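You operate a simulated robot arm through the tools that you are given. There is no shell and no other tool. Be economical: measure what you need, move in short steps, check, and stop when the job is done.

Carry out the task below with a simulated robot arm. There is one attempt and no reset: what you move stays moved.

TASK
Thread the orange roll through the silver buckle and crimp it once.
Fine: set the buckle in the seal press; stand the sealed roll in the ready tray.

The check looks at the end state, three seconds after you hand in, the way a careful person would. Anything else that was tipped, shoved, dropped, spilled or broken makes it a failure. A push-on lid holds only when it is set on centred and level and pressed home; a screw cap is set on level and turned clockwise until tight.

THE ROBOT
A 7-joint arm with a two-finger parallel gripper, fixed in place. Base frame: the origin is at the foot of the arm, x ahead of it, y to its left, z up; the work surface is at about z = 820. Units: mm, degrees, N and s.
With the tool pointing down near the work surface it reaches from about 240 to 680 mm from the base axis. Its first joint turns from -66.0 to 66.0 degrees. Payload 2.4 kg.
Tool frame: the origin (TCP) lies between the finger pads and is the grasp point; the fingertips stand 30 mm ahead of it; z points along the fingers, y is the line along which they close. The gripper opens to 94 mm. The fingers are 28 mm wide and 10 mm thick; the gripper's body (50 by 96 mm) begins 55 mm behind the TCP.
Orientation is that of the tool frame in the base frame, as [roll, pitch, yaw] about the fixed x, y, z axes, in that order (R = Rz(yaw) Ry(pitch) Rx(roll)). With the fingers straight down and closing along the base's y, the tool's x points along the base's -x, its y along +y and its z along -z.

THE INTERFACE
- The arm moves only by the tool send_rows. Its arguments are lists of equal length, an entry for each row: "linear": the shift along the base's x, y, z in mm, a list of three; "turn": the turn, a rotation vector about the base's x, y, z in degrees, a list of three; "jaw": the finger opening in mm, from 0 to 94. In form: {"linear": [[dx, dy, dz], ...], "turn": [[wx, wy, wz], ...], "jaw": [jaw, ...]}. A call has 1 to 20 rows; each row is the pose to reach, as a shift and turn from the pose commanded when the call began. Each row takes 0.2 s and may step no farther than 50 mm and 8.6 degrees from the row before; otherwise, or with a gripper value out of range, the whole call is refused. A pose out of reach is approached as far as the arm can. The call stops where the force on the tool passes 80 N (or 10 N more than at its start, if that is more) or the arm is blocked; 0.2 s more then pass. The fingers move at their own pace (about 153 mm/s each) and stop on an object; they squeeze with about 35 N. The grip force told is the motor's: it shows also when the fingers shut on nothing. Time passes only in rows, and 0.2 s behind the last, so rows that repeat a pose let the fingers close. It gives the time, the measured TCP pose, the force on the tool (base axes), the opening and the grip force at its end, in the units of the frame above (readings bear some noise), with the torque about the TCP (base axes, N m) and any sound that the robot's microphone picked up, and new pictures: "pictures" is both (left out), scene, wrist or none.
- Cameras (640 x 400 px; columns grow to the right, rows downward): "scene" is fixed at [37.2, 473.8, 1452.3]; the picture's right is [-0.68, -0.73, 0.00], its down [-0.43, 0.41, -0.80] and it looks along [0.59, -0.55, -0.59] (base axes); focal length 351 px, centre (320, 200). "wrist" rides on the gripper at [76, 14, -103] in the tool frame; the picture's right is [-0.18, 0.98, 0.00], its down [-0.75, -0.14, -0.64] and it looks along [-0.63, -0.12, 0.77] (tool axes); focal length 243 px, centre (320, 200). There is no depth. A picture from a camera that has moved, and an enlarged one, comes with that camera's place and axes in the base frame and with its lens. The place of the scene camera against the robot may be out by one fixed shift of up to 25 mm in any direction.
- enlarge(camera, box): a new picture of the part [left, top, right, bottom] of that camera's present view, enlarged. It takes no simulated time.
- job_done(): hands the job in; it is judged then, once.

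Work in short steps. Places have to be worked out from the pictures, the camera data and where the tool is seen: move nearer, look again, correct. Check each grasp and each placing, and mend what went wrong. You have 120 turns and 200 pictures in all, those below and enlarged ones among them. Open the gripper and draw the arm clear of the work before you hand the job in, unless the task says otherwise; then end with one line.

The tools are called after "Request:" by a JSON object that holds its "method" and its "body". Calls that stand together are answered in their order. send_rows: Moves the arm, as the interface text tells. Its arguments: {"type":"object","properties":{"linear":{"type":"array"},"turn":{"type":"array"},"jaw":{"type":"array"},"pictures":{"type":"string","enum":["both","scene","wrist","none"]}},"required":["linear","turn","jaw"]} The other tools are called the same way: enlarge (camera, box) takes an enlarged picture of a part of a camera's view; job_done () hands the job in.

At the start:

```text
time_s: 0.0
eef_pos: [338.6, -68.4, 1172.4]
ee_rot: [-179.9, 0.1, 179.9]
ft_force: [-1.1, 0.0, 0.1]
ft_torque: [0.01, 0.0, -0.02]
finger_gap: 94.0
grip_force: 0.1
```

scene: 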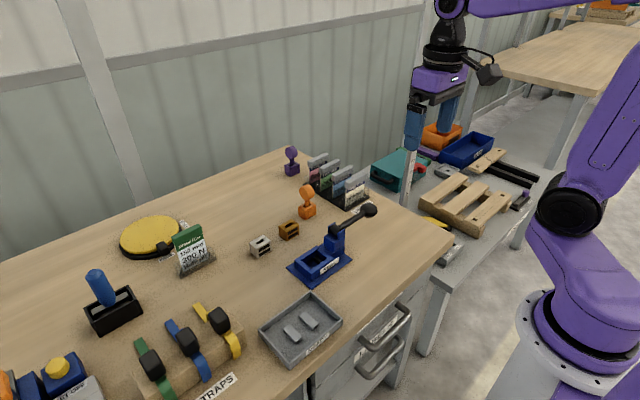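
wrist: 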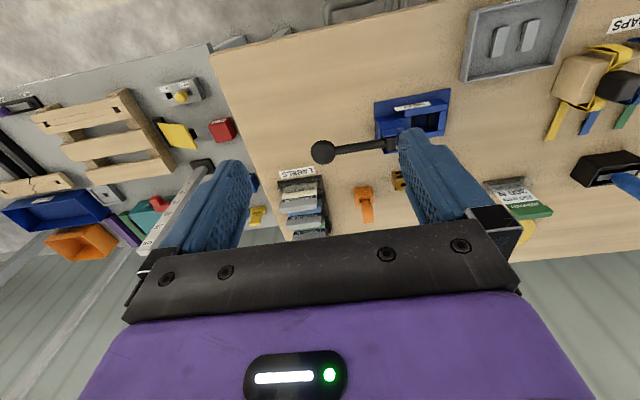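

I'll begin by looking closely at the work area: rolls, buckles, press and tray.

Request:
{"method": "enlarge", "body": {"camera": "scene", "box": [230, 130, 390, 290]}}

Request:
{"method": "enlarge", "body": {"camera": "scene", "box": [80, 200, 360, 400]}}

Request:
{"method": "enlarge", "body": {"camera": "wrist", "box": [270, 0, 640, 240]}}

```text
2.50 times, centred on (310, 210) of scene
camera zoom: at [37.2, 473.8, 1452.3], right [-0.68, -0.73, 0.0], down [-0.43, 0.41, -0.8], along [0.59, -0.55, -0.59], focal length 877 px, centre (345, 175)
```

zoom: 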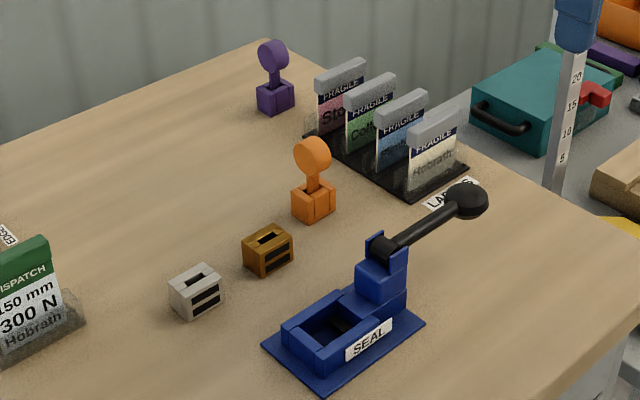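

```text
2.00 times, centred on (220, 300) of scene
camera zoom: at [37.2, 473.8, 1452.3], right [-0.68, -0.73, 0.0], down [-0.43, 0.41, -0.8], along [0.59, -0.55, -0.59], focal length 701 px, centre (520, 0)
```

zoom: 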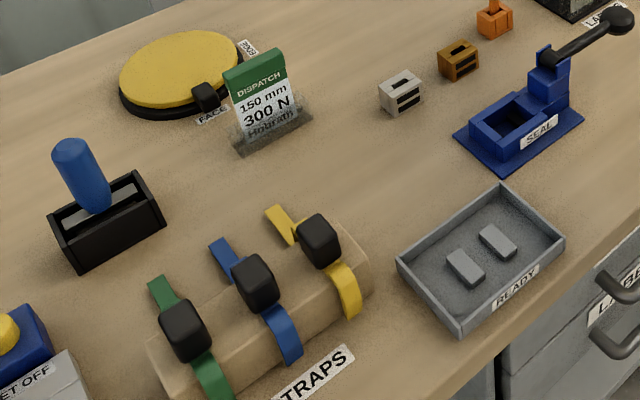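

```text
1.67 times, centred on (455, 120) of wrist
camera zoom: at [260.3, -54.0, 1274.4], right [0.18, 0.98, 0.0], down [0.75, -0.14, 0.64], along [0.63, -0.12, -0.77], focal length 404 px, centre (95, 333)
```

zoom: 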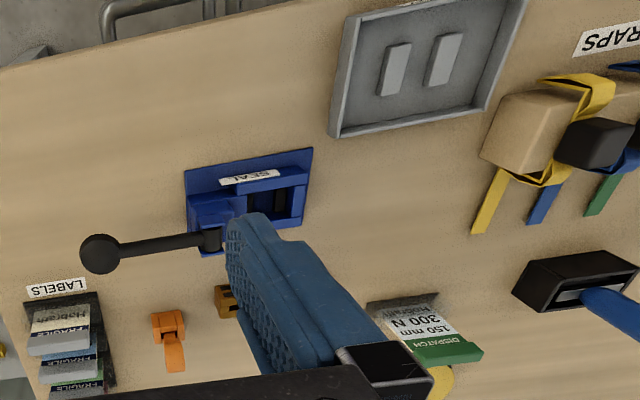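

The fixtures are roughly located; I move nearer over the buckles and the orange roll for a clear wrist view.

Request:
{"method": "send_rows", "body": {"linear": [[25, 26, -28], [50, 52, -56], [75, 78, -84], [100, 104, -112], [122, 128, -142], [122, 128, -142]], "turn": [[0, 0, 0], [0, 0, 0], [0, 0, 0], [0, 0, 0], [0, 0, 0], [0, 0, 0]], "jaw": [94, 94, 94, 94, 94, 94], "pictures": "both"}}

```text
time_s: 1.4
eef_pos: [460.5, 59.8, 1031.7]
ee_rot: [-180.0, 0.1, 180.0]
ft_force: [-0.4, -0.9, 0.1]
ft_torque: [0.01, 0.01, 0.03]
finger_gap: 94.1
grip_force: 0.0
camera wrist: at [382.9, 74.8, 1131.9], right [0.18, 0.98, 0.0], down [0.75, -0.14, 0.64], along [0.63, -0.12, -0.77], focal length 243 px, centre (320, 200)
```

scene: 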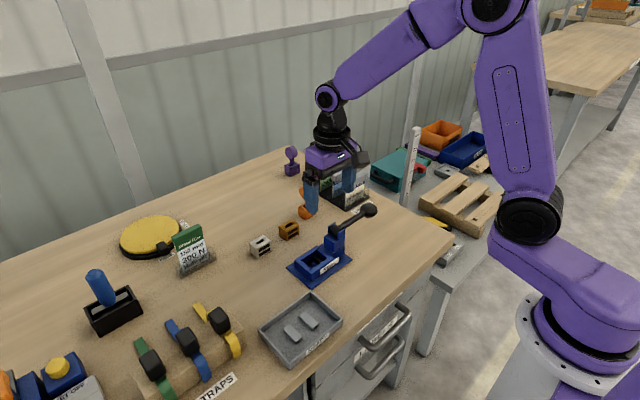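
wrist: 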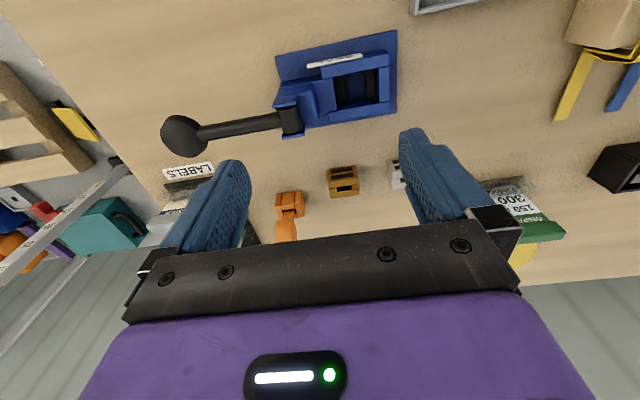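

The view is much better; I enlarge the buckles, roll and press.

Request:
{"method": "enlarge", "body": {"camera": "wrist", "box": [250, 20, 430, 132]}}

Request:
{"method": "enlarge", "body": {"camera": "wrist", "box": [250, 140, 420, 246]}}

Request:
{"method": "enlarge", "body": {"camera": "scene", "box": [240, 175, 336, 265]}}

Request:
{"method": "enlarge", "body": {"camera": "scene", "box": [280, 200, 380, 290]}}

```text
3.56 times, centred on (340, 76) of wrist
camera zoom: at [382.9, 74.8, 1131.9], right [0.18, 0.98, 0.0], down [0.75, -0.14, 0.64], along [0.63, -0.12, -0.77], focal length 863 px, centre (249, 641)
```

zoom: 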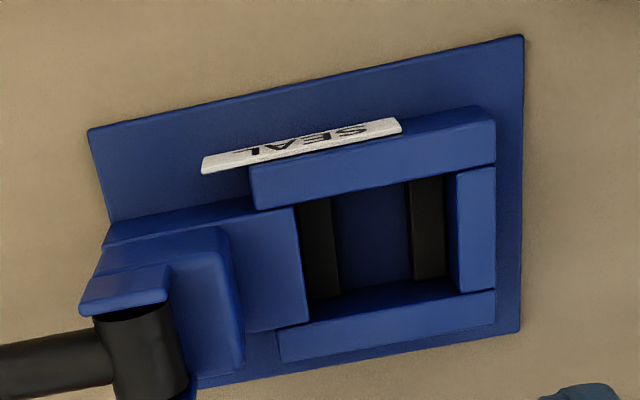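

```text
3.76 times, centred on (335, 193) of wrist
camera zoom: at [382.9, 74.8, 1131.9], right [0.18, 0.98, 0.0], down [0.75, -0.14, 0.64], along [0.63, -0.12, -0.77], focal length 913 px, centre (264, 226)
```

zoom: 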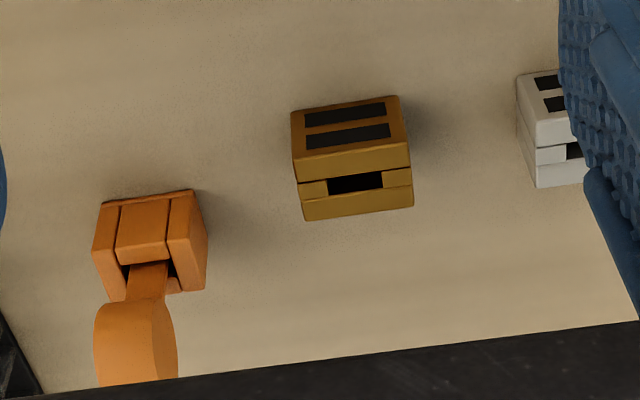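

```text
4.44 times, centred on (288, 220) of scene
camera zoom: at [37.2, 473.8, 1452.3], right [-0.68, -0.73, 0.0], down [-0.43, 0.41, -0.8], along [0.59, -0.55, -0.59], focal length 1559 px, centre (462, 111)
```

zoom: 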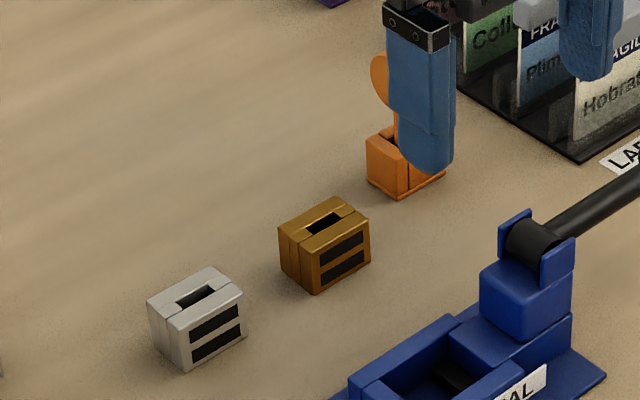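

```text
4.44 times, centred on (330, 245) of scene
camera zoom: at [37.2, 473.8, 1452.3], right [-0.68, -0.73, 0.0], down [-0.43, 0.41, -0.8], along [0.59, -0.55, -0.59], focal length 1559 px, centre (276, 0)
```

zoom: 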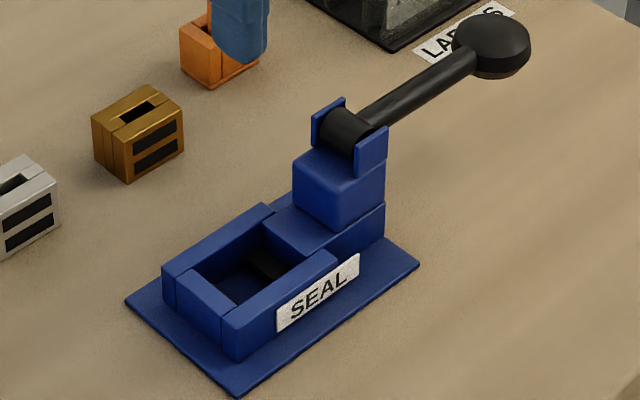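

Roll stands in an orange holder; buckles stand upright with a slot on top along y. I take a closer wrist view of the press nest first.

Request:
{"method": "send_rows", "body": {"linear": [[-20, 20, -20], [-40, 40, -40], [-60, 60, -60], [-68, 78, -85], [-68, 78, -85]], "turn": [[0, 0, 0], [0, 0, 0], [0, 0, 0], [0, 0, 0], [0, 0, 0]], "jaw": [94, 94, 94, 94, 94], "pictures": "wrist"}}

```text
time_s: 2.6
eef_pos: [388.8, 136.6, 945.4]
ee_rot: [-179.9, 0.0, -180.0]
ft_force: [-0.1, 0.3, 0.1]
ft_torque: [0.04, 0.0, -0.01]
finger_gap: 94.1
grip_force: 0.0
camera wrist: at [312.1, 151.0, 1047.2], right [0.18, 0.98, 0.0], down [0.75, -0.14, 0.64], along [0.63, -0.12, -0.77], focal length 243 px, centre (320, 200)
```

wrist: 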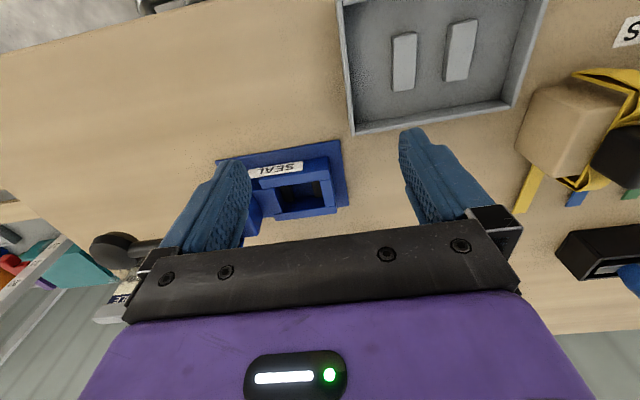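

Enlarging the press and the tray from here.

Request:
{"method": "enlarge", "body": {"camera": "wrist", "box": [235, 130, 365, 225]}}

Request:
{"method": "enlarge", "body": {"camera": "wrist", "box": [330, 0, 560, 140]}}

Request:
{"method": "enlarge", "body": {"camera": "scene", "box": [250, 280, 350, 370]}}

```text
4.21 times, centred on (300, 178) of wrist
camera zoom: at [312.1, 151.0, 1047.2], right [0.18, 0.98, 0.0], down [0.75, -0.14, 0.64], along [0.63, -0.12, -0.77], focal length 1022 px, centre (404, 295)
```

zoom: 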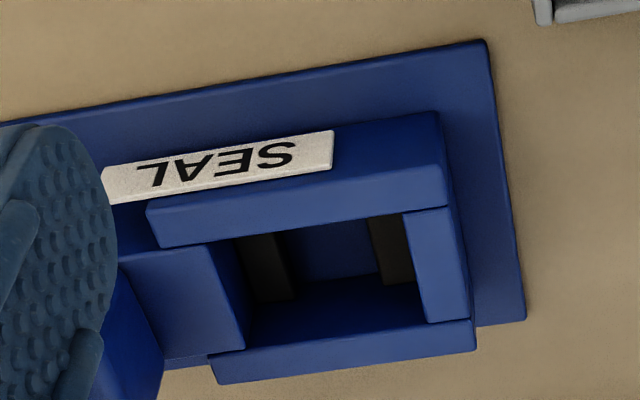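

```text
2.78 times, centred on (445, 70) of wrist
camera zoom: at [312.1, 151.0, 1047.2], right [0.18, 0.98, 0.0], down [0.75, -0.14, 0.64], along [0.63, -0.12, -0.77], focal length 675 px, centre (-28, 562)
```

zoom: 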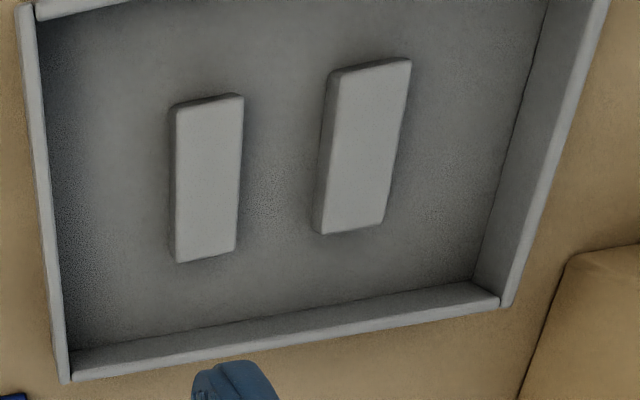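

```text
4.44 times, centred on (300, 325) of scene
camera zoom: at [37.2, 473.8, 1452.3], right [-0.68, -0.73, 0.0], down [-0.43, 0.41, -0.8], along [0.59, -0.55, -0.59], focal length 1559 px, centre (409, -356)
```

zoom: 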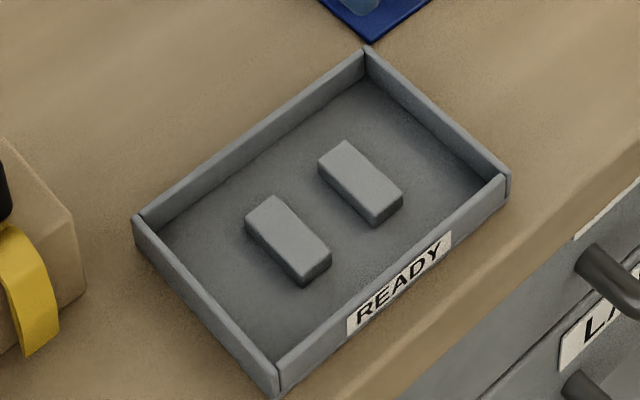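

Tray pads mirror the nest pads, so the buckle stands upright on them with the tail between. Nest centre is about (465,100), wall tops z≈853. Now closer to the silver buckle.

Request:
{"method": "send_rows", "body": {"linear": [[20, 25, 15], [60, 30, 15], [100, 30, 15], [121, 28, 0], [121, 28, 0]], "turn": [[0, 0, 0], [0, 0, 0], [0, 0, 0], [0, 0, 0], [0, 0, 0]], "jaw": [94, 94, 94, 94, 94], "pictures": "wrist"}}

Request:
{"method": "enlarge", "body": {"camera": "wrist", "box": [240, 110, 400, 220]}}

```text
time_s: 3.8
eef_pos: [514.2, 167.9, 946.3]
ee_rot: [-180.0, 0.1, 180.0]
ft_force: [0.2, 0.4, -0.2]
ft_torque: [0.0, -0.02, -0.01]
finger_gap: 94.0
grip_force: 0.1
camera wrist: at [436.0, 182.4, 1047.6], right [0.18, 0.98, 0.0], down [0.75, -0.14, 0.64], along [0.63, -0.12, -0.77], focal length 243 px, centre (320, 200)
```

wrist: 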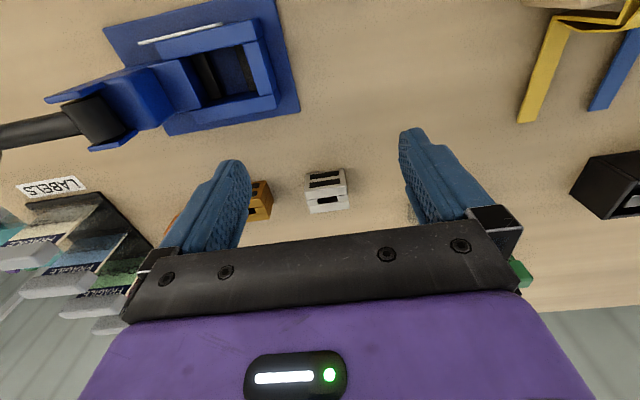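

```text
3.64 times, centred on (320, 165) of wrist
camera zoom: at [436.0, 182.4, 1047.6], right [0.18, 0.98, 0.0], down [0.75, -0.14, 0.64], along [0.63, -0.12, -0.77], focal length 882 px, centre (320, 327)
```

zoom: 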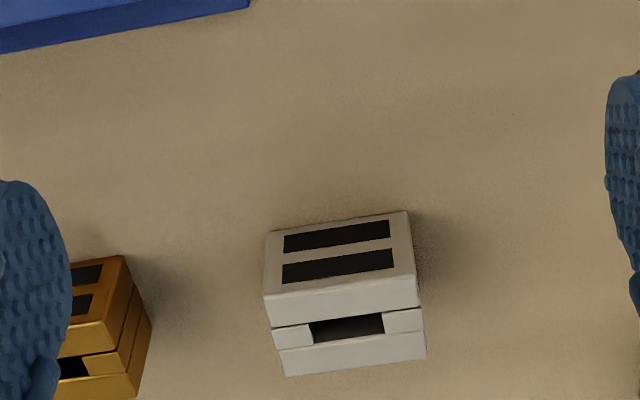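

The silver buckle measures about 42×32×32 mm, centred near (597.5, 159.6), aligned with the axes. I move above it with the jaws partly closed.

Request:
{"method": "send_rows", "body": {"linear": [[40, -4, -5], [83.5, -7, -15], [83.5, -7, -15], [83.5, -7, -15]], "turn": [[0, 0, 0], [0, 0, 0], [0, 0, 0], [0, 0, 0]], "jaw": [80, 66, 66, 66], "pictures": "both"}}

```text
time_s: 4.8
eef_pos: [596.4, 162.1, 928.5]
ee_rot: [-179.9, 0.0, 180.0]
ft_force: [0.0, 0.1, 0.2]
ft_torque: [0.0, 0.04, -0.02]
finger_gap: 65.9
grip_force: 0.2
camera wrist: at [518.9, 176.6, 1029.9], right [0.18, 0.98, 0.0], down [0.75, -0.14, 0.64], along [0.63, -0.12, -0.77], focal length 243 px, centre (320, 200)
```

scene: 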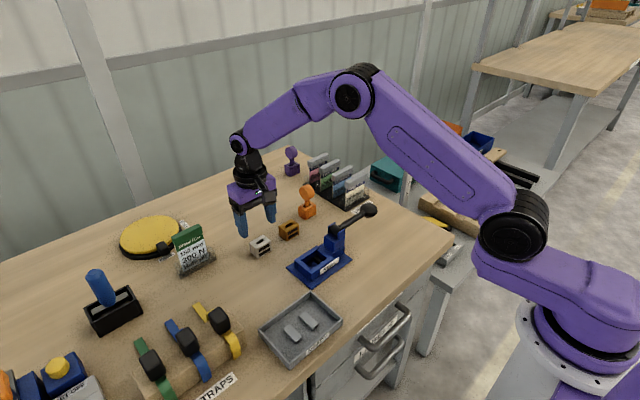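
wrist: 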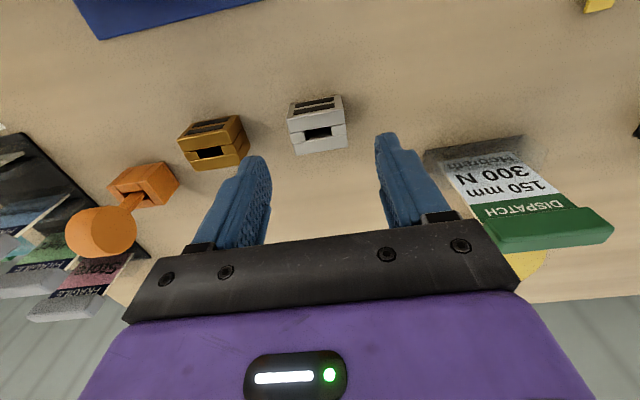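

Slot centre recomputed at (597.7, 159.9), consistent. I lower to z≈875 so the fingertips overlap the top ~8 mm.

Request:
{"method": "send_rows", "body": {"linear": [[1.3, -2.2, -25], [1.3, -2.2, -45], [1.3, -2.2, -53.5], [1.3, -2.2, -53.5], [1.3, -2.2, -53.5]], "turn": [[0, 0, 0], [0, 0, 0], [0, 0, 0], [0, 0, 0], [0, 0, 0]], "jaw": [66, 66, 66, 66, 66], "pictures": "wrist"}}

```text
time_s: 6.0
eef_pos: [596.4, 156.8, 876.6]
ee_rot: [-180.0, 0.0, 180.0]
ft_force: [0.4, -0.5, 0.3]
ft_torque: [0.01, -0.02, 0.0]
finger_gap: 65.7
grip_force: 0.1
camera wrist: at [519.6, 170.7, 978.4], right [0.18, 0.98, 0.0], down [0.75, -0.14, 0.64], along [0.63, -0.12, -0.77], focal length 243 px, centre (320, 200)
```

wrist: 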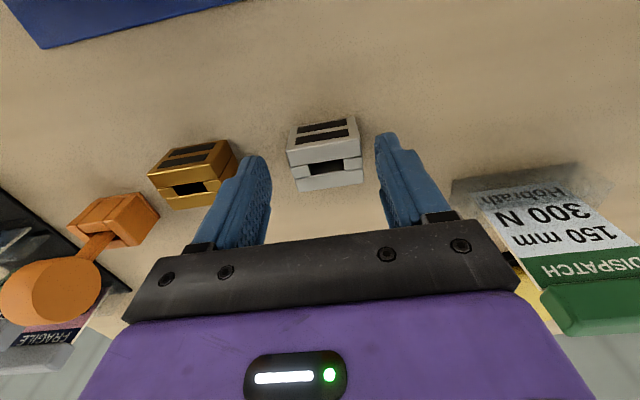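

The buckle sits about 3 mm toward +y of the jaw centre; I correct and close.

Request:
{"method": "send_rows", "body": {"linear": [[1, 2.8, -1], [1, 2.8, -1], [1, 2.8, -1], [1, 2.8, -1], [1, 2.8, -1]], "turn": [[0, 0, 0], [0, 0, 0], [0, 0, 0], [0, 0, 0], [0, 0, 0]], "jaw": [66, 50, 44, 38, 38], "pictures": "wrist"}}

```text
time_s: 7.2
eef_pos: [597.7, 158.3, 874.5]
ee_rot: [180.0, 0.0, 180.0]
ft_force: [-0.3, 1.1, 1.2]
ft_torque: [-0.01, -0.01, 0.01]
finger_gap: 43.7
grip_force: 35.0
camera wrist: at [520.5, 173.7, 976.9], right [0.18, 0.98, 0.0], down [0.75, -0.14, 0.64], along [0.63, -0.12, -0.77], focal length 243 px, centre (320, 200)
```

wrist: 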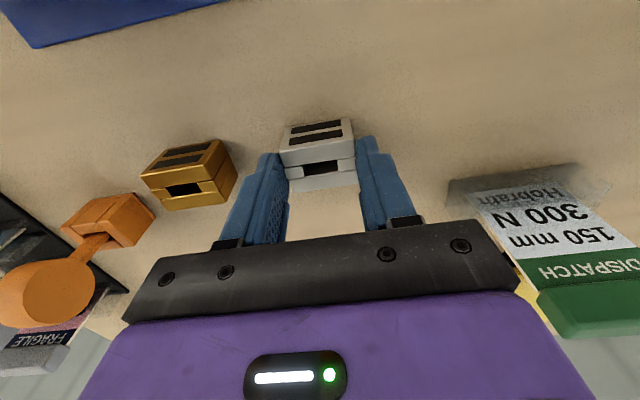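

Gripped at 43.7 mm. I lift straight up and check.

Request:
{"method": "send_rows", "body": {"linear": [[0, 0, 15], [0, 0, 40], [0, 0, 70], [0, 0, 70]], "turn": [[0, 0, 0], [0, 0, 0], [0, 0, 0], [0, 0, 0]], "jaw": [36, 36, 36, 36], "pictures": "wrist"}}

Request:
{"method": "enlarge", "body": {"camera": "wrist", "box": [230, 80, 420, 220]}}

Request:
{"method": "enlarge", "body": {"camera": "scene", "box": [220, 190, 300, 260]}}

```text
time_s: 8.2
eef_pos: [599.7, 158.6, 944.6]
ee_rot: [-180.0, 0.0, -180.0]
ft_force: [1.2, -0.7, -1.1]
ft_torque: [-0.02, 0.0, 0.0]
finger_gap: 43.7
grip_force: 34.8
camera wrist: at [520.8, 172.5, 1046.6], right [0.18, 0.98, 0.0], down [0.75, -0.14, 0.64], along [0.63, -0.12, -0.77], focal length 243 px, centre (320, 200)
```

wrist: 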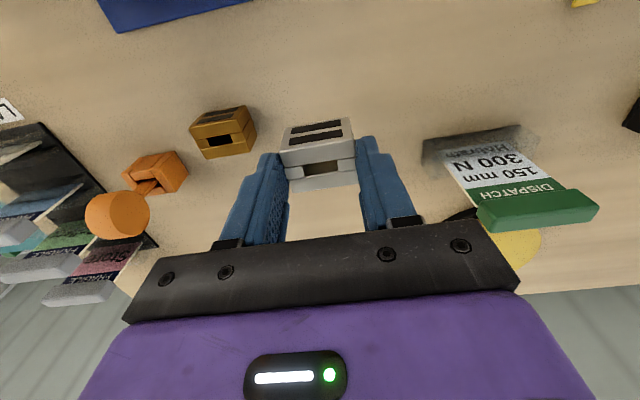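

```text
2.86 times, centred on (325, 150) of wrist
camera zoom: at [520.8, 172.5, 1046.6], right [0.18, 0.98, 0.0], down [0.75, -0.14, 0.64], along [0.63, -0.12, -0.77], focal length 693 px, centre (306, 343)
```

zoom: 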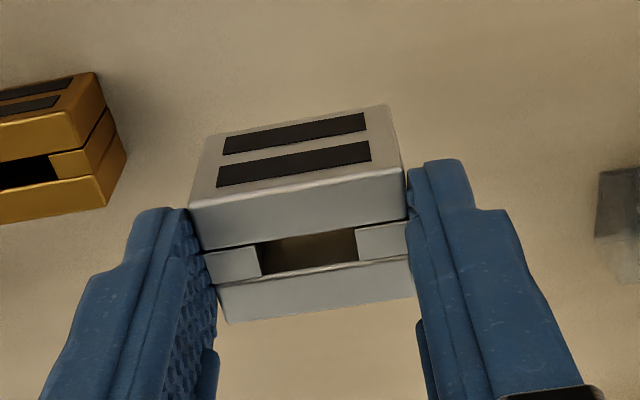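

```text
5.71 times, centred on (260, 225) of scene
camera zoom: at [37.2, 473.8, 1452.3], right [-0.68, -0.73, 0.0], down [-0.43, 0.41, -0.8], along [0.59, -0.55, -0.59], focal length 2004 px, centre (663, 57)
```

zoom: 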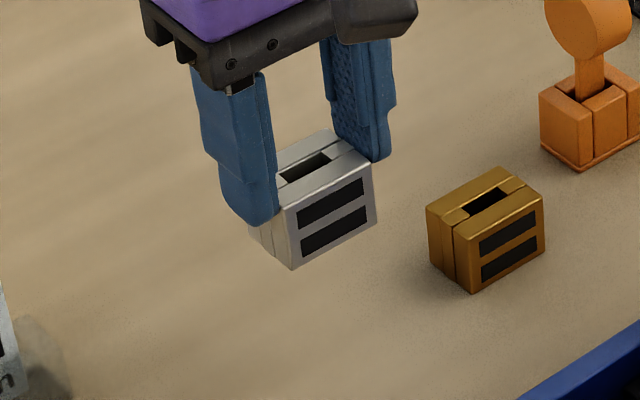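

Buckle is held level with its centre ~0.3 mm from TCP. I carry it over to the nest at safe height.

Request:
{"method": "send_rows", "body": {"linear": [[-40, 0, 10], [-80, -5, 10], [-110, -30, 10], [-134, -57.5, 5], [-134, -57.5, 0], [-134, -57.5, 0]], "turn": [[0, 0, 0], [0, 0, 0], [0, 0, 0], [0, 0, 0], [0, 0, 0], [0, 0, 0]], "jaw": [36, 36, 36, 36, 36, 36], "pictures": "both"}}

Request:
{"method": "enlarge", "body": {"camera": "wrist", "box": [220, 60, 420, 220]}}

Request:
{"method": "enlarge", "body": {"camera": "scene", "box": [270, 180, 390, 290]}}

```text
time_s: 9.6
eef_pos: [465.9, 100.7, 945.6]
ee_rot: [-179.9, 0.1, -179.9]
ft_force: [1.1, 0.0, -0.2]
ft_torque: [0.02, -0.03, -0.02]
finger_gap: 43.6
grip_force: 35.1
camera wrist: at [387.4, 115.2, 1047.3], right [0.18, 0.98, 0.0], down [0.75, -0.14, 0.64], along [0.63, -0.12, -0.77], focal length 243 px, centre (320, 200)
```

scene: 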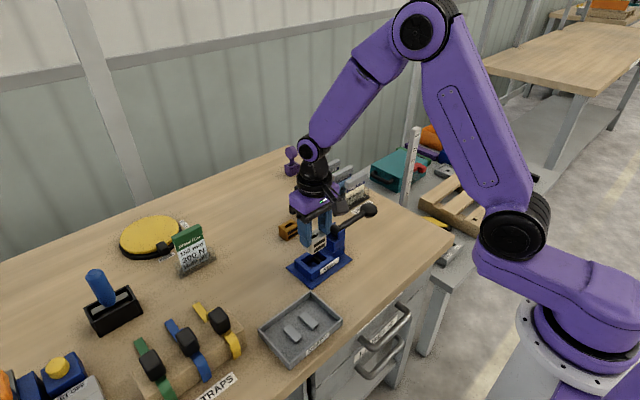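
wrist: 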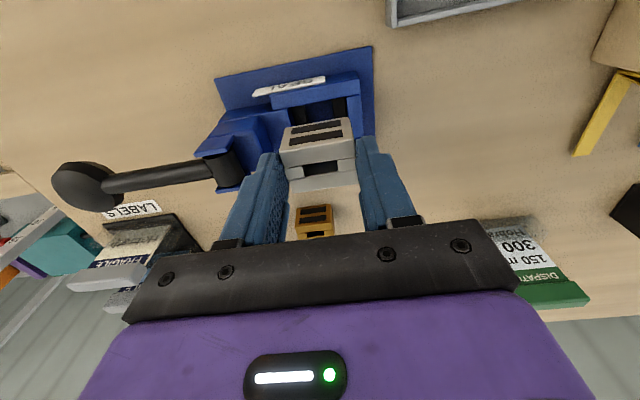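

```text
2.50 times, centred on (320, 140) of wrist
camera zoom: at [387.4, 115.2, 1047.3], right [0.18, 0.98, 0.0], down [0.75, -0.14, 0.64], along [0.63, -0.12, -0.77], focal length 606 px, centre (320, 350)
```

zoom: 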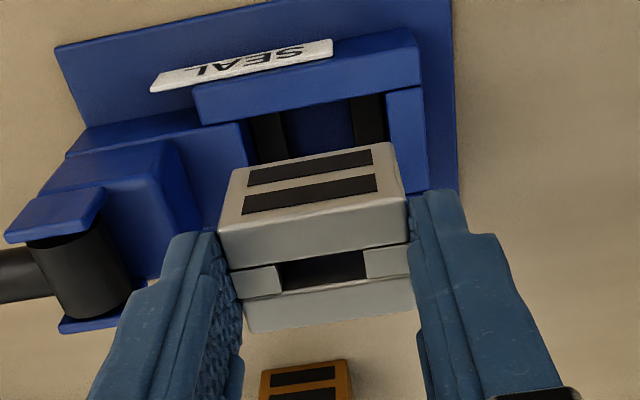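

```text
3.64 times, centred on (330, 235) of scene
camera zoom: at [37.2, 473.8, 1452.3], right [-0.68, -0.73, 0.0], down [-0.43, 0.41, -0.8], along [0.59, -0.55, -0.59], focal length 1275 px, centre (284, 73)
```

zoom: 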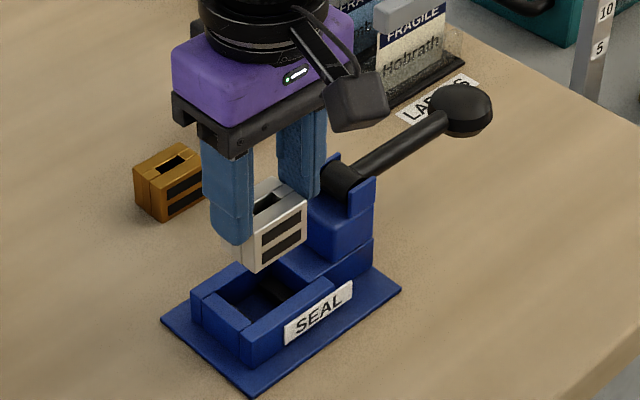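

Nest centre rechecks at (465–466, 100.7). I lower until the buckle bottom is just above the walls and look.

Request:
{"method": "send_rows", "body": {"linear": [[0, 0, -15], [0, 0, -30], [0, 0, -36], [0, 0, -36]], "turn": [[0, 0, 0], [0, 0, 0], [0, 0, 0], [0, 0, 0]], "jaw": [36, 36, 36, 36], "pictures": "wrist"}}

Request:
{"method": "enlarge", "body": {"camera": "wrist", "box": [220, 60, 420, 220]}}

Request:
{"method": "enlarge", "body": {"camera": "scene", "box": [280, 200, 360, 290]}}

```text
time_s: 10.6
eef_pos: [463.2, 101.3, 909.5]
ee_rot: [179.9, 0.0, 180.0]
ft_force: [-0.3, -0.6, -1.0]
ft_torque: [0.01, 0.01, -0.03]
finger_gap: 43.5
grip_force: 35.2
camera wrist: at [386.4, 115.7, 1011.0], right [0.18, 0.98, 0.0], down [0.75, -0.14, 0.64], along [0.63, -0.12, -0.77], focal length 243 px, centre (320, 200)
```

wrist: 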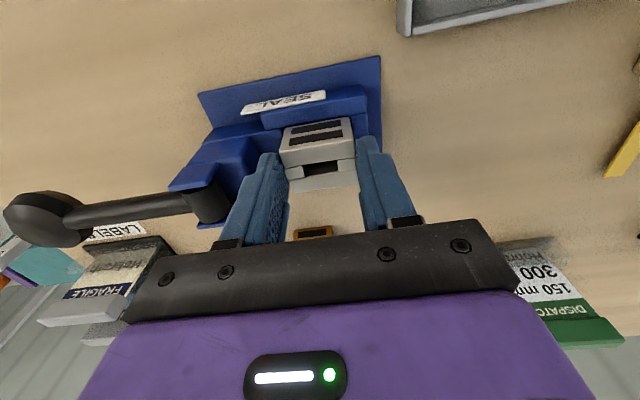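

```text
2.50 times, centred on (320, 140) of wrist
camera zoom: at [386.4, 115.7, 1011.0], right [0.18, 0.98, 0.0], down [0.75, -0.14, 0.64], along [0.63, -0.12, -0.77], focal length 606 px, centre (320, 350)
```

zoom: 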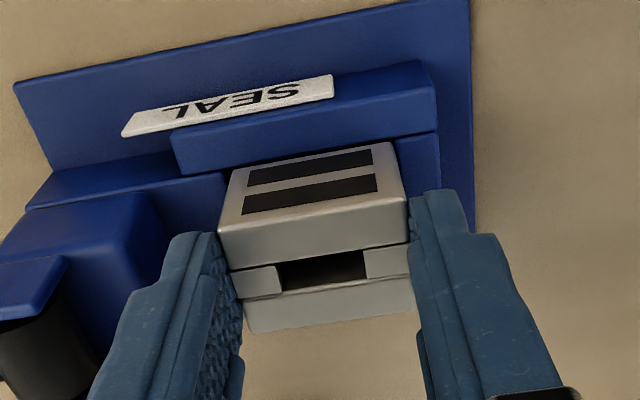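

```text
4.44 times, centred on (320, 245) of scene
camera zoom: at [37.2, 473.8, 1452.3], right [-0.68, -0.73, 0.0], down [-0.43, 0.41, -0.8], along [0.59, -0.55, -0.59], focal length 1559 px, centre (320, 0)
```

zoom: 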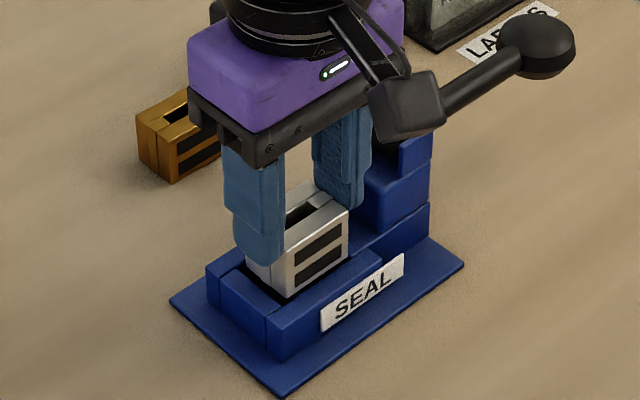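

Buckle front edge sits almost on the -x wall's inner edge, so I shift +2 mm in x and lower partway, watching force.

Request:
{"method": "send_rows", "body": {"linear": [[2.2, 0, 0], [2.2, 0, -6], [2.2, 0, -11], [2.2, 0, -15], [2.2, 0, -15]], "turn": [[0, 0, 0], [0, 0, 0], [0, 0, 0], [0, 0, 0], [0, 0, 0]], "jaw": [36, 36, 36, 36, 36], "pictures": "wrist"}}

Request:
{"method": "enlarge", "body": {"camera": "wrist", "box": [220, 60, 420, 220]}}

```text
time_s: 11.8
eef_pos: [467.7, 101.2, 895.6]
ee_rot: [180.0, -0.1, 180.0]
ft_force: [-0.5, 0.1, -1.7]
ft_torque: [-0.03, 0.01, 0.02]
finger_gap: 43.5
grip_force: 35.1
camera wrist: at [389.0, 115.7, 996.4], right [0.18, 0.98, 0.0], down [0.75, -0.14, 0.64], along [0.63, -0.12, -0.77], focal length 243 px, centre (320, 200)
```

wrist: 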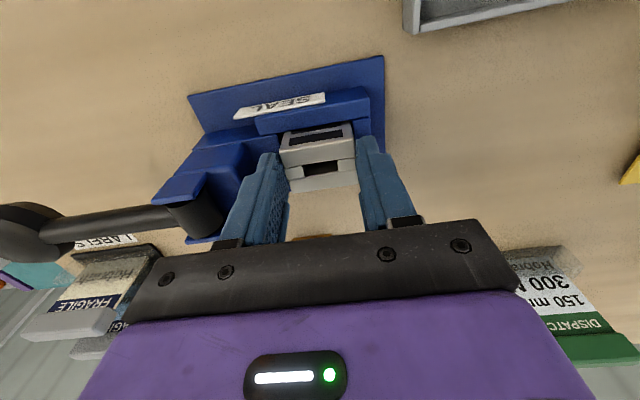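

```text
2.50 times, centred on (320, 140) of wrist
camera zoom: at [389.0, 115.7, 996.4], right [0.18, 0.98, 0.0], down [0.75, -0.14, 0.64], along [0.63, -0.12, -0.77], focal length 606 px, centre (320, 350)
```

zoom: 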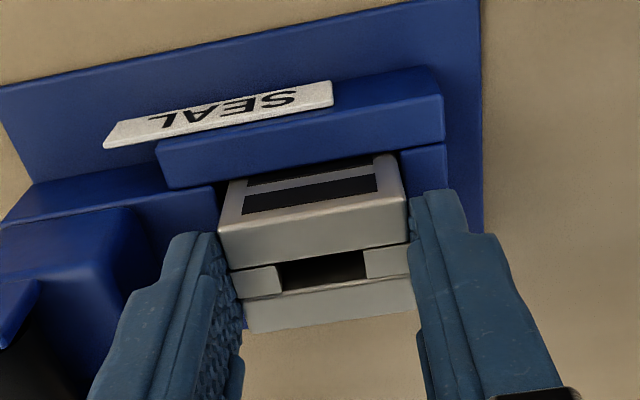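

It's entering without contact. I lower further in small steps.

Request:
{"method": "send_rows", "body": {"linear": [[0, 0, -3], [0, 0, -6], [0, 0, -8.5], [0, 0, -8.5]], "turn": [[0, 0, 0], [0, 0, 0], [0, 0, 0], [0, 0, 0]], "jaw": [36, 36, 36, 36], "pictures": "wrist"}}

Request:
{"method": "enlarge", "body": {"camera": "wrist", "box": [220, 60, 420, 220]}}

Request:
{"method": "enlarge", "body": {"camera": "scene", "box": [280, 200, 360, 290]}}

```text
time_s: 12.8
eef_pos: [466.4, 99.6, 887.5]
ee_rot: [180.0, 0.0, 179.9]
ft_force: [-3.6, -0.4, 8.7]
ft_torque: [0.01, 0.11, 0.02]
finger_gap: 43.9
grip_force: 34.8
camera wrist: at [388.5, 115.5, 988.9], right [0.18, 0.98, 0.0], down [0.75, -0.14, 0.64], along [0.63, -0.12, -0.77], focal length 243 px, centre (320, 200)
```

wrist: 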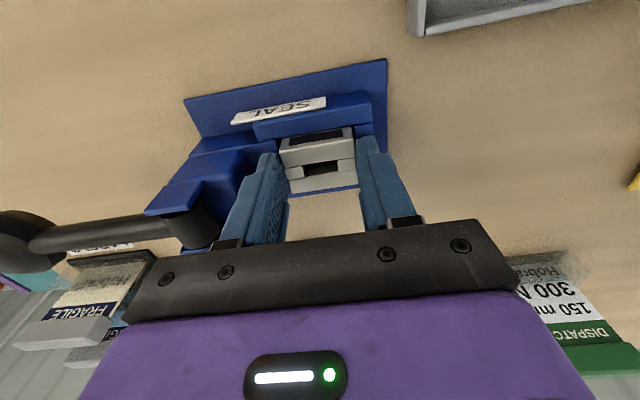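

```text
2.50 times, centred on (320, 140) of wrist
camera zoom: at [388.5, 115.5, 988.9], right [0.18, 0.98, 0.0], down [0.75, -0.14, 0.64], along [0.63, -0.12, -0.77], focal length 606 px, centre (320, 350)
```

zoom: 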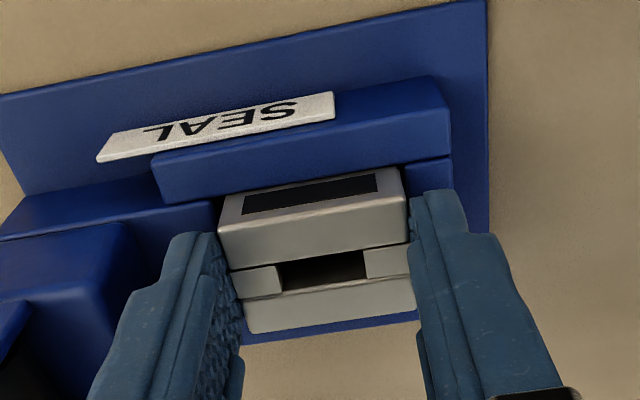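

```text
4.44 times, centred on (320, 245) of scene
camera zoom: at [37.0, 473.7, 1452.3], right [-0.68, -0.73, 0.0], down [-0.43, 0.41, -0.8], along [0.59, -0.55, -0.59], focal length 1559 px, centre (320, 0)
```

zoom: 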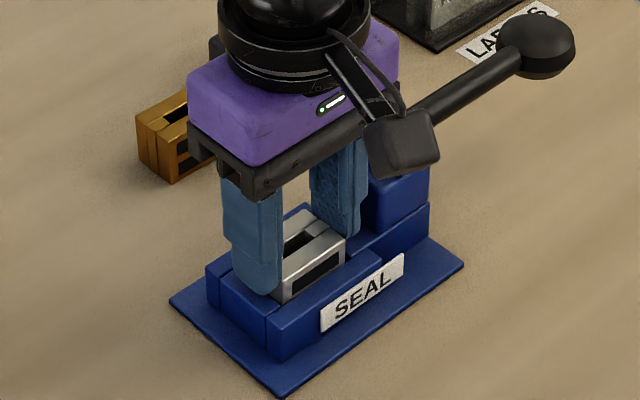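

Contact of ~9 N at z≈887: buckle bottom ≈833, matching the pads. I release with small opening and rise.

Request:
{"method": "send_rows", "body": {"linear": [[0, 0, 0.5], [0, 0, 0.5], [0, 0, 0.5], [0, 0, 20], [0, 0, 50], [0, 0, 60]], "turn": [[0, 0, 0], [0, 0, 0], [0, 0, 0], [0, 0, 0], [0, 0, 0], [0, 0, 0]], "jaw": [47, 52, 52, 52, 52, 52], "pictures": "wrist"}}

Request:
{"method": "enlarge", "body": {"camera": "wrist", "box": [220, 60, 420, 220]}}

Request:
{"method": "enlarge", "body": {"camera": "scene", "box": [280, 200, 360, 290]}}

```text
time_s: 14.2
eef_pos: [465.9, 101.0, 948.1]
ee_rot: [180.0, 0.0, 179.9]
ft_force: [0.7, -0.2, -0.9]
ft_torque: [-0.01, 0.01, -0.02]
finger_gap: 51.7
grip_force: 0.1
camera wrist: at [389.1, 115.1, 1048.4], right [0.18, 0.98, 0.0], down [0.75, -0.14, 0.64], along [0.63, -0.12, -0.77], focal length 243 px, centre (320, 200)
```

wrist: 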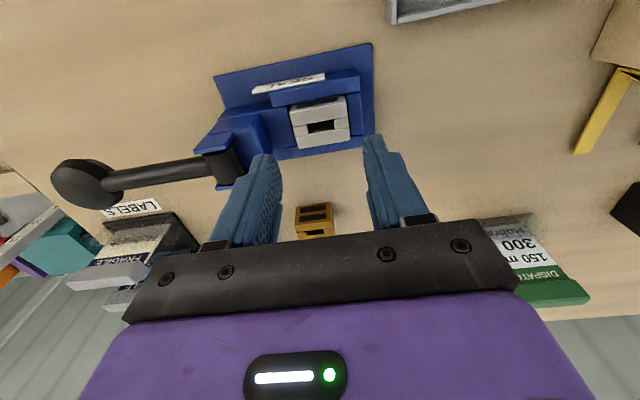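

```text
2.50 times, centred on (320, 140) of wrist
camera zoom: at [389.1, 115.1, 1048.4], right [0.18, 0.98, 0.0], down [0.75, -0.14, 0.64], along [0.63, -0.12, -0.77], focal length 606 px, centre (320, 350)
```

zoom: 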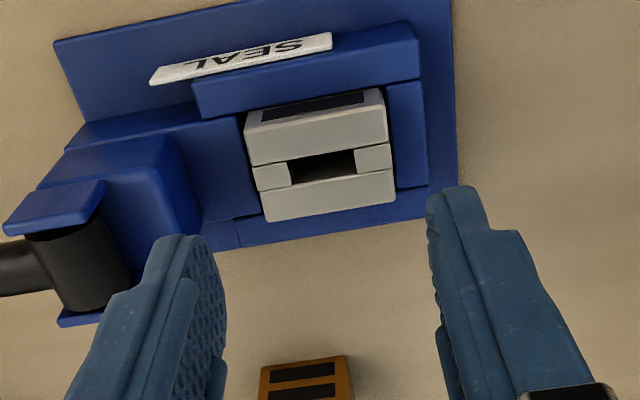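

```text
4.44 times, centred on (320, 245) of scene
camera zoom: at [37.2, 473.8, 1452.3], right [-0.68, -0.73, 0.0], down [-0.43, 0.41, -0.8], along [0.59, -0.55, -0.59], focal length 1559 px, centre (320, 0)
```

zoom: 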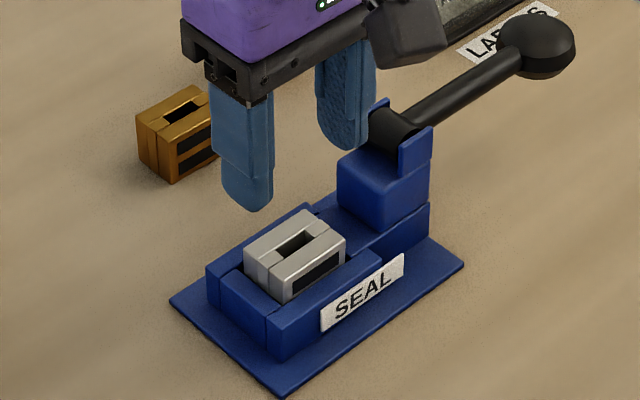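

Buckle is seated, slot at about (467,101). Now I go look at the orange roll closely.

Request:
{"method": "send_rows", "body": {"linear": [[10, -20, 30], [30, -50, 40], [50, -80, 40], [70, -105, 30], [70, -105, 30]], "turn": [[0, 0, 0], [0, 0, 0], [0, 0, 0], [0, 0, 0], [0, 0, 0]], "jaw": [94, 94, 94, 94, 94], "pictures": "both"}}

Request:
{"method": "enlarge", "body": {"camera": "wrist", "box": [230, 100, 410, 240]}}

Request:
{"method": "enlarge", "body": {"camera": "scene", "box": [270, 165, 340, 235]}}

```text
time_s: 15.4
eef_pos: [535.8, -2.5, 974.7]
ee_rot: [180.0, 0.0, 180.0]
ft_force: [-0.9, 0.0, 0.3]
ft_torque: [0.04, 0.05, -0.01]
finger_gap: 93.9
grip_force: 0.0
camera wrist: at [457.7, 11.2, 1076.2], right [0.18, 0.98, 0.0], down [0.75, -0.14, 0.64], along [0.63, -0.12, -0.77], focal length 243 px, centre (320, 200)
```

scene: 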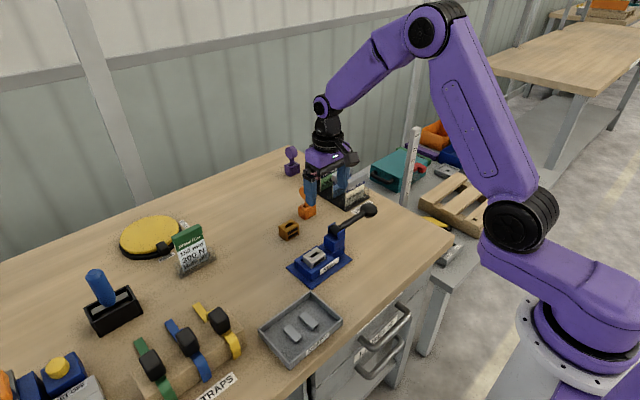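
wrist: 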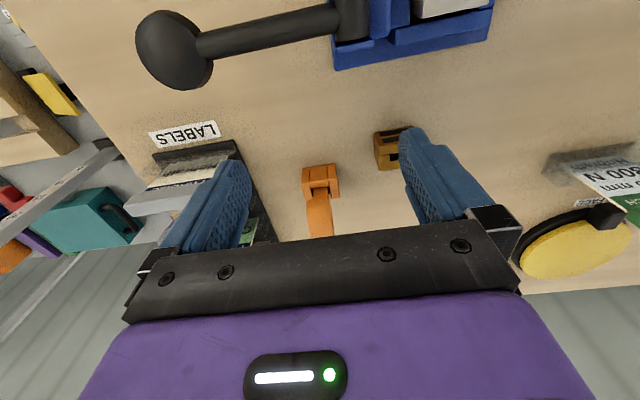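

```text
2.86 times, centred on (320, 170) of wrist
camera zoom: at [457.7, 11.2, 1076.2], right [0.18, 0.98, 0.0], down [0.75, -0.14, 0.64], along [0.63, -0.12, -0.77], focal length 693 px, centre (320, 286)
```

zoom: 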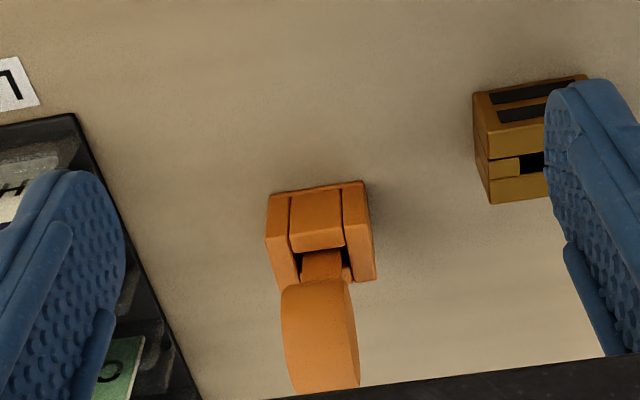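

```text
5.71 times, centred on (305, 200) of scene
camera zoom: at [37.2, 473.8, 1452.3], right [-0.68, -0.73, 0.0], down [-0.43, 0.41, -0.8], along [0.59, -0.55, -0.59], focal length 2004 px, centre (406, 200)
```

zoom: 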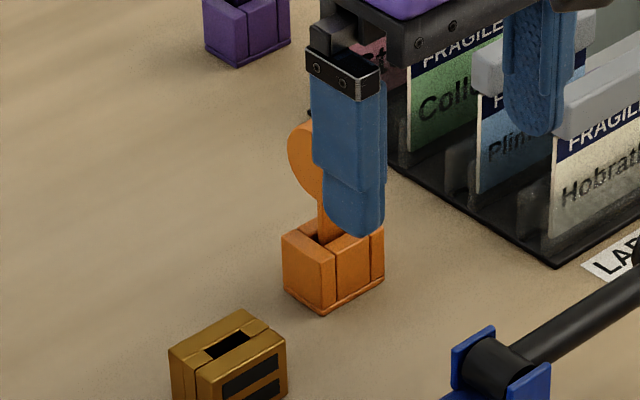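

Holder centre y≈-20, disc centre ≈(629,-20,898), ~22 mm thick along y. I move above it with jaws at 60.

Request:
{"method": "send_rows", "body": {"linear": [[35, -6, 5], [70, -12, 5], [93, -17, 0], [93, -17, -5], [93, -17, -5]], "turn": [[0, 0, 0], [0, 0, 0], [0, 0, 0], [0, 0, 0], [0, 0, 0]], "jaw": [80, 66, 60, 60, 60], "pictures": "both"}}

Request:
{"method": "enlarge", "body": {"camera": "wrist", "box": [230, 60, 430, 220]}}

Request:
{"method": "enlarge", "body": {"camera": "scene", "box": [270, 165, 340, 235]}}

```text
time_s: 16.6
eef_pos: [629.5, -19.6, 971.7]
ee_rot: [-180.0, -0.1, 180.0]
ft_force: [0.1, -0.2, -0.5]
ft_torque: [-0.03, -0.03, -0.01]
finger_gap: 59.9
grip_force: 0.1
camera wrist: at [552.3, -4.9, 1072.4], right [0.18, 0.98, 0.0], down [0.75, -0.14, 0.64], along [0.63, -0.12, -0.77], focal length 243 px, centre (320, 200)
```

scene: 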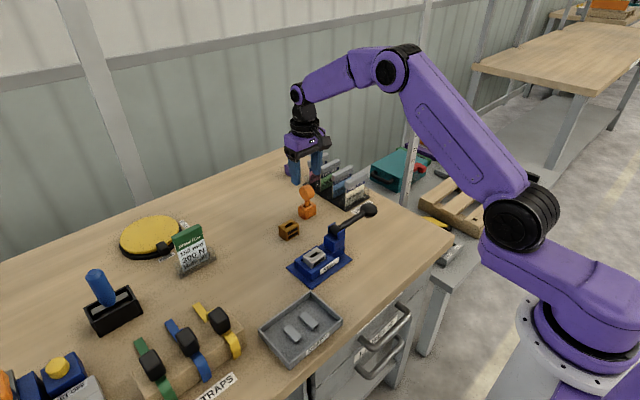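
wrist: 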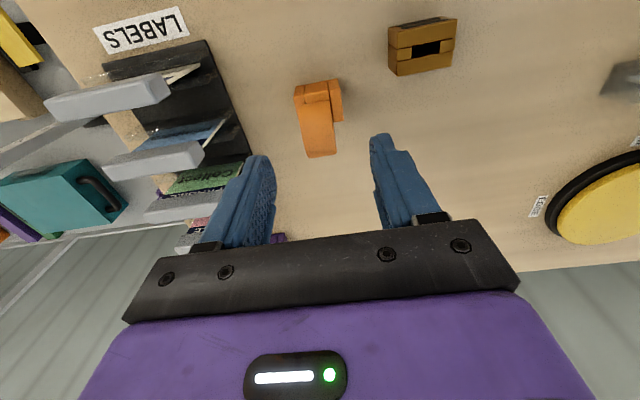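

```text
2.50 times, centred on (330, 140) of wrist
camera zoom: at [552.3, -4.9, 1072.4], right [0.18, 0.98, 0.0], down [0.75, -0.14, 0.64], along [0.63, -0.12, -0.77], focal length 606 px, centre (295, 350)
```

zoom: 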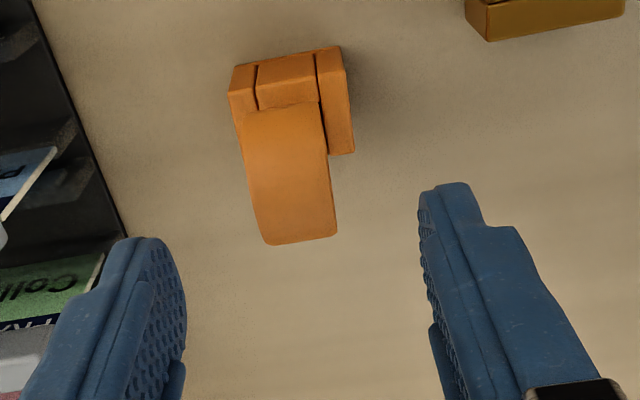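

```text
5.71 times, centred on (305, 200) of scene
camera zoom: at [37.2, 473.8, 1452.3], right [-0.68, -0.73, 0.0], down [-0.43, 0.41, -0.8], along [0.59, -0.55, -0.59], focal length 2004 px, centre (406, 200)
```

zoom: 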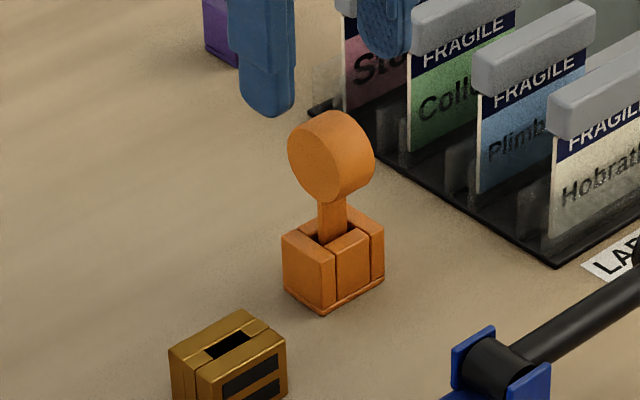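

Disc is ~21 mm thick, ~40 mm diameter, centre ≈(628,-19.5,898). I descend to z≈908 and close.

Request:
{"method": "send_rows", "body": {"linear": [[-1, 0, -25], [-1, 0, -50], [-1, 0, -64], [-1, 0, -64], [-1, 0, -64], [-1, 0, -64], [-1, 0, -64]], "turn": [[0, 0, 0], [0, 0, 0], [0, 0, 0], [0, 0, 0], [0, 0, 0], [0, 0, 0], [0, 0, 0]], "jaw": [60, 60, 60, 45, 30, 15, 15], "pictures": "both"}}

Request:
{"method": "enlarge", "body": {"camera": "scene", "box": [270, 165, 340, 235]}}

```text
time_s: 18.2
eef_pos: [627.9, -18.1, 906.8]
ee_rot: [-180.0, 0.0, 180.0]
ft_force: [0.6, 0.5, -0.3]
ft_torque: [0.02, 0.01, 0.01]
finger_gap: 24.0
grip_force: 35.2
camera wrist: at [550.2, -4.5, 1008.8], right [0.18, 0.98, 0.0], down [0.75, -0.14, 0.64], along [0.63, -0.12, -0.77], focal length 243 px, centre (320, 200)
```

scene: 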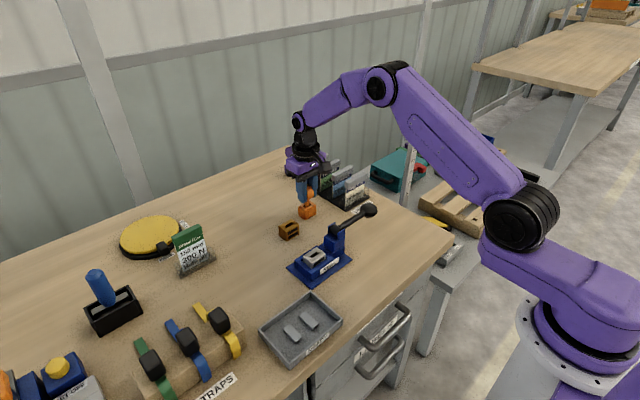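
wrist: 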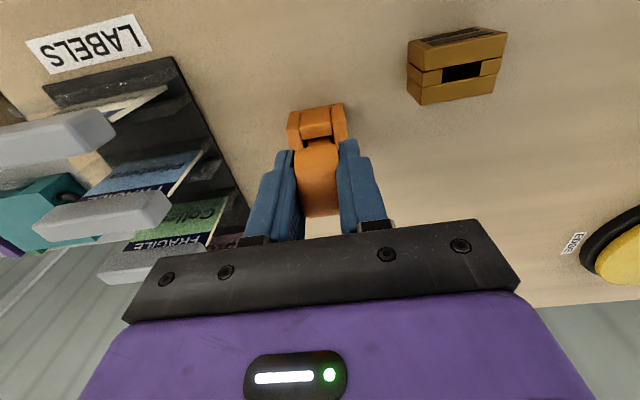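

```text
5.71 times, centred on (305, 200) of scene
camera zoom: at [37.2, 473.8, 1452.3], right [-0.68, -0.73, 0.0], down [-0.43, 0.41, -0.8], along [0.59, -0.55, -0.59], focal length 2004 px, centre (406, 200)
```

zoom: 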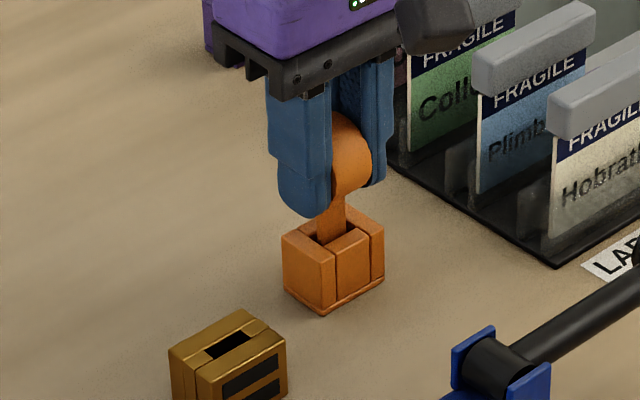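

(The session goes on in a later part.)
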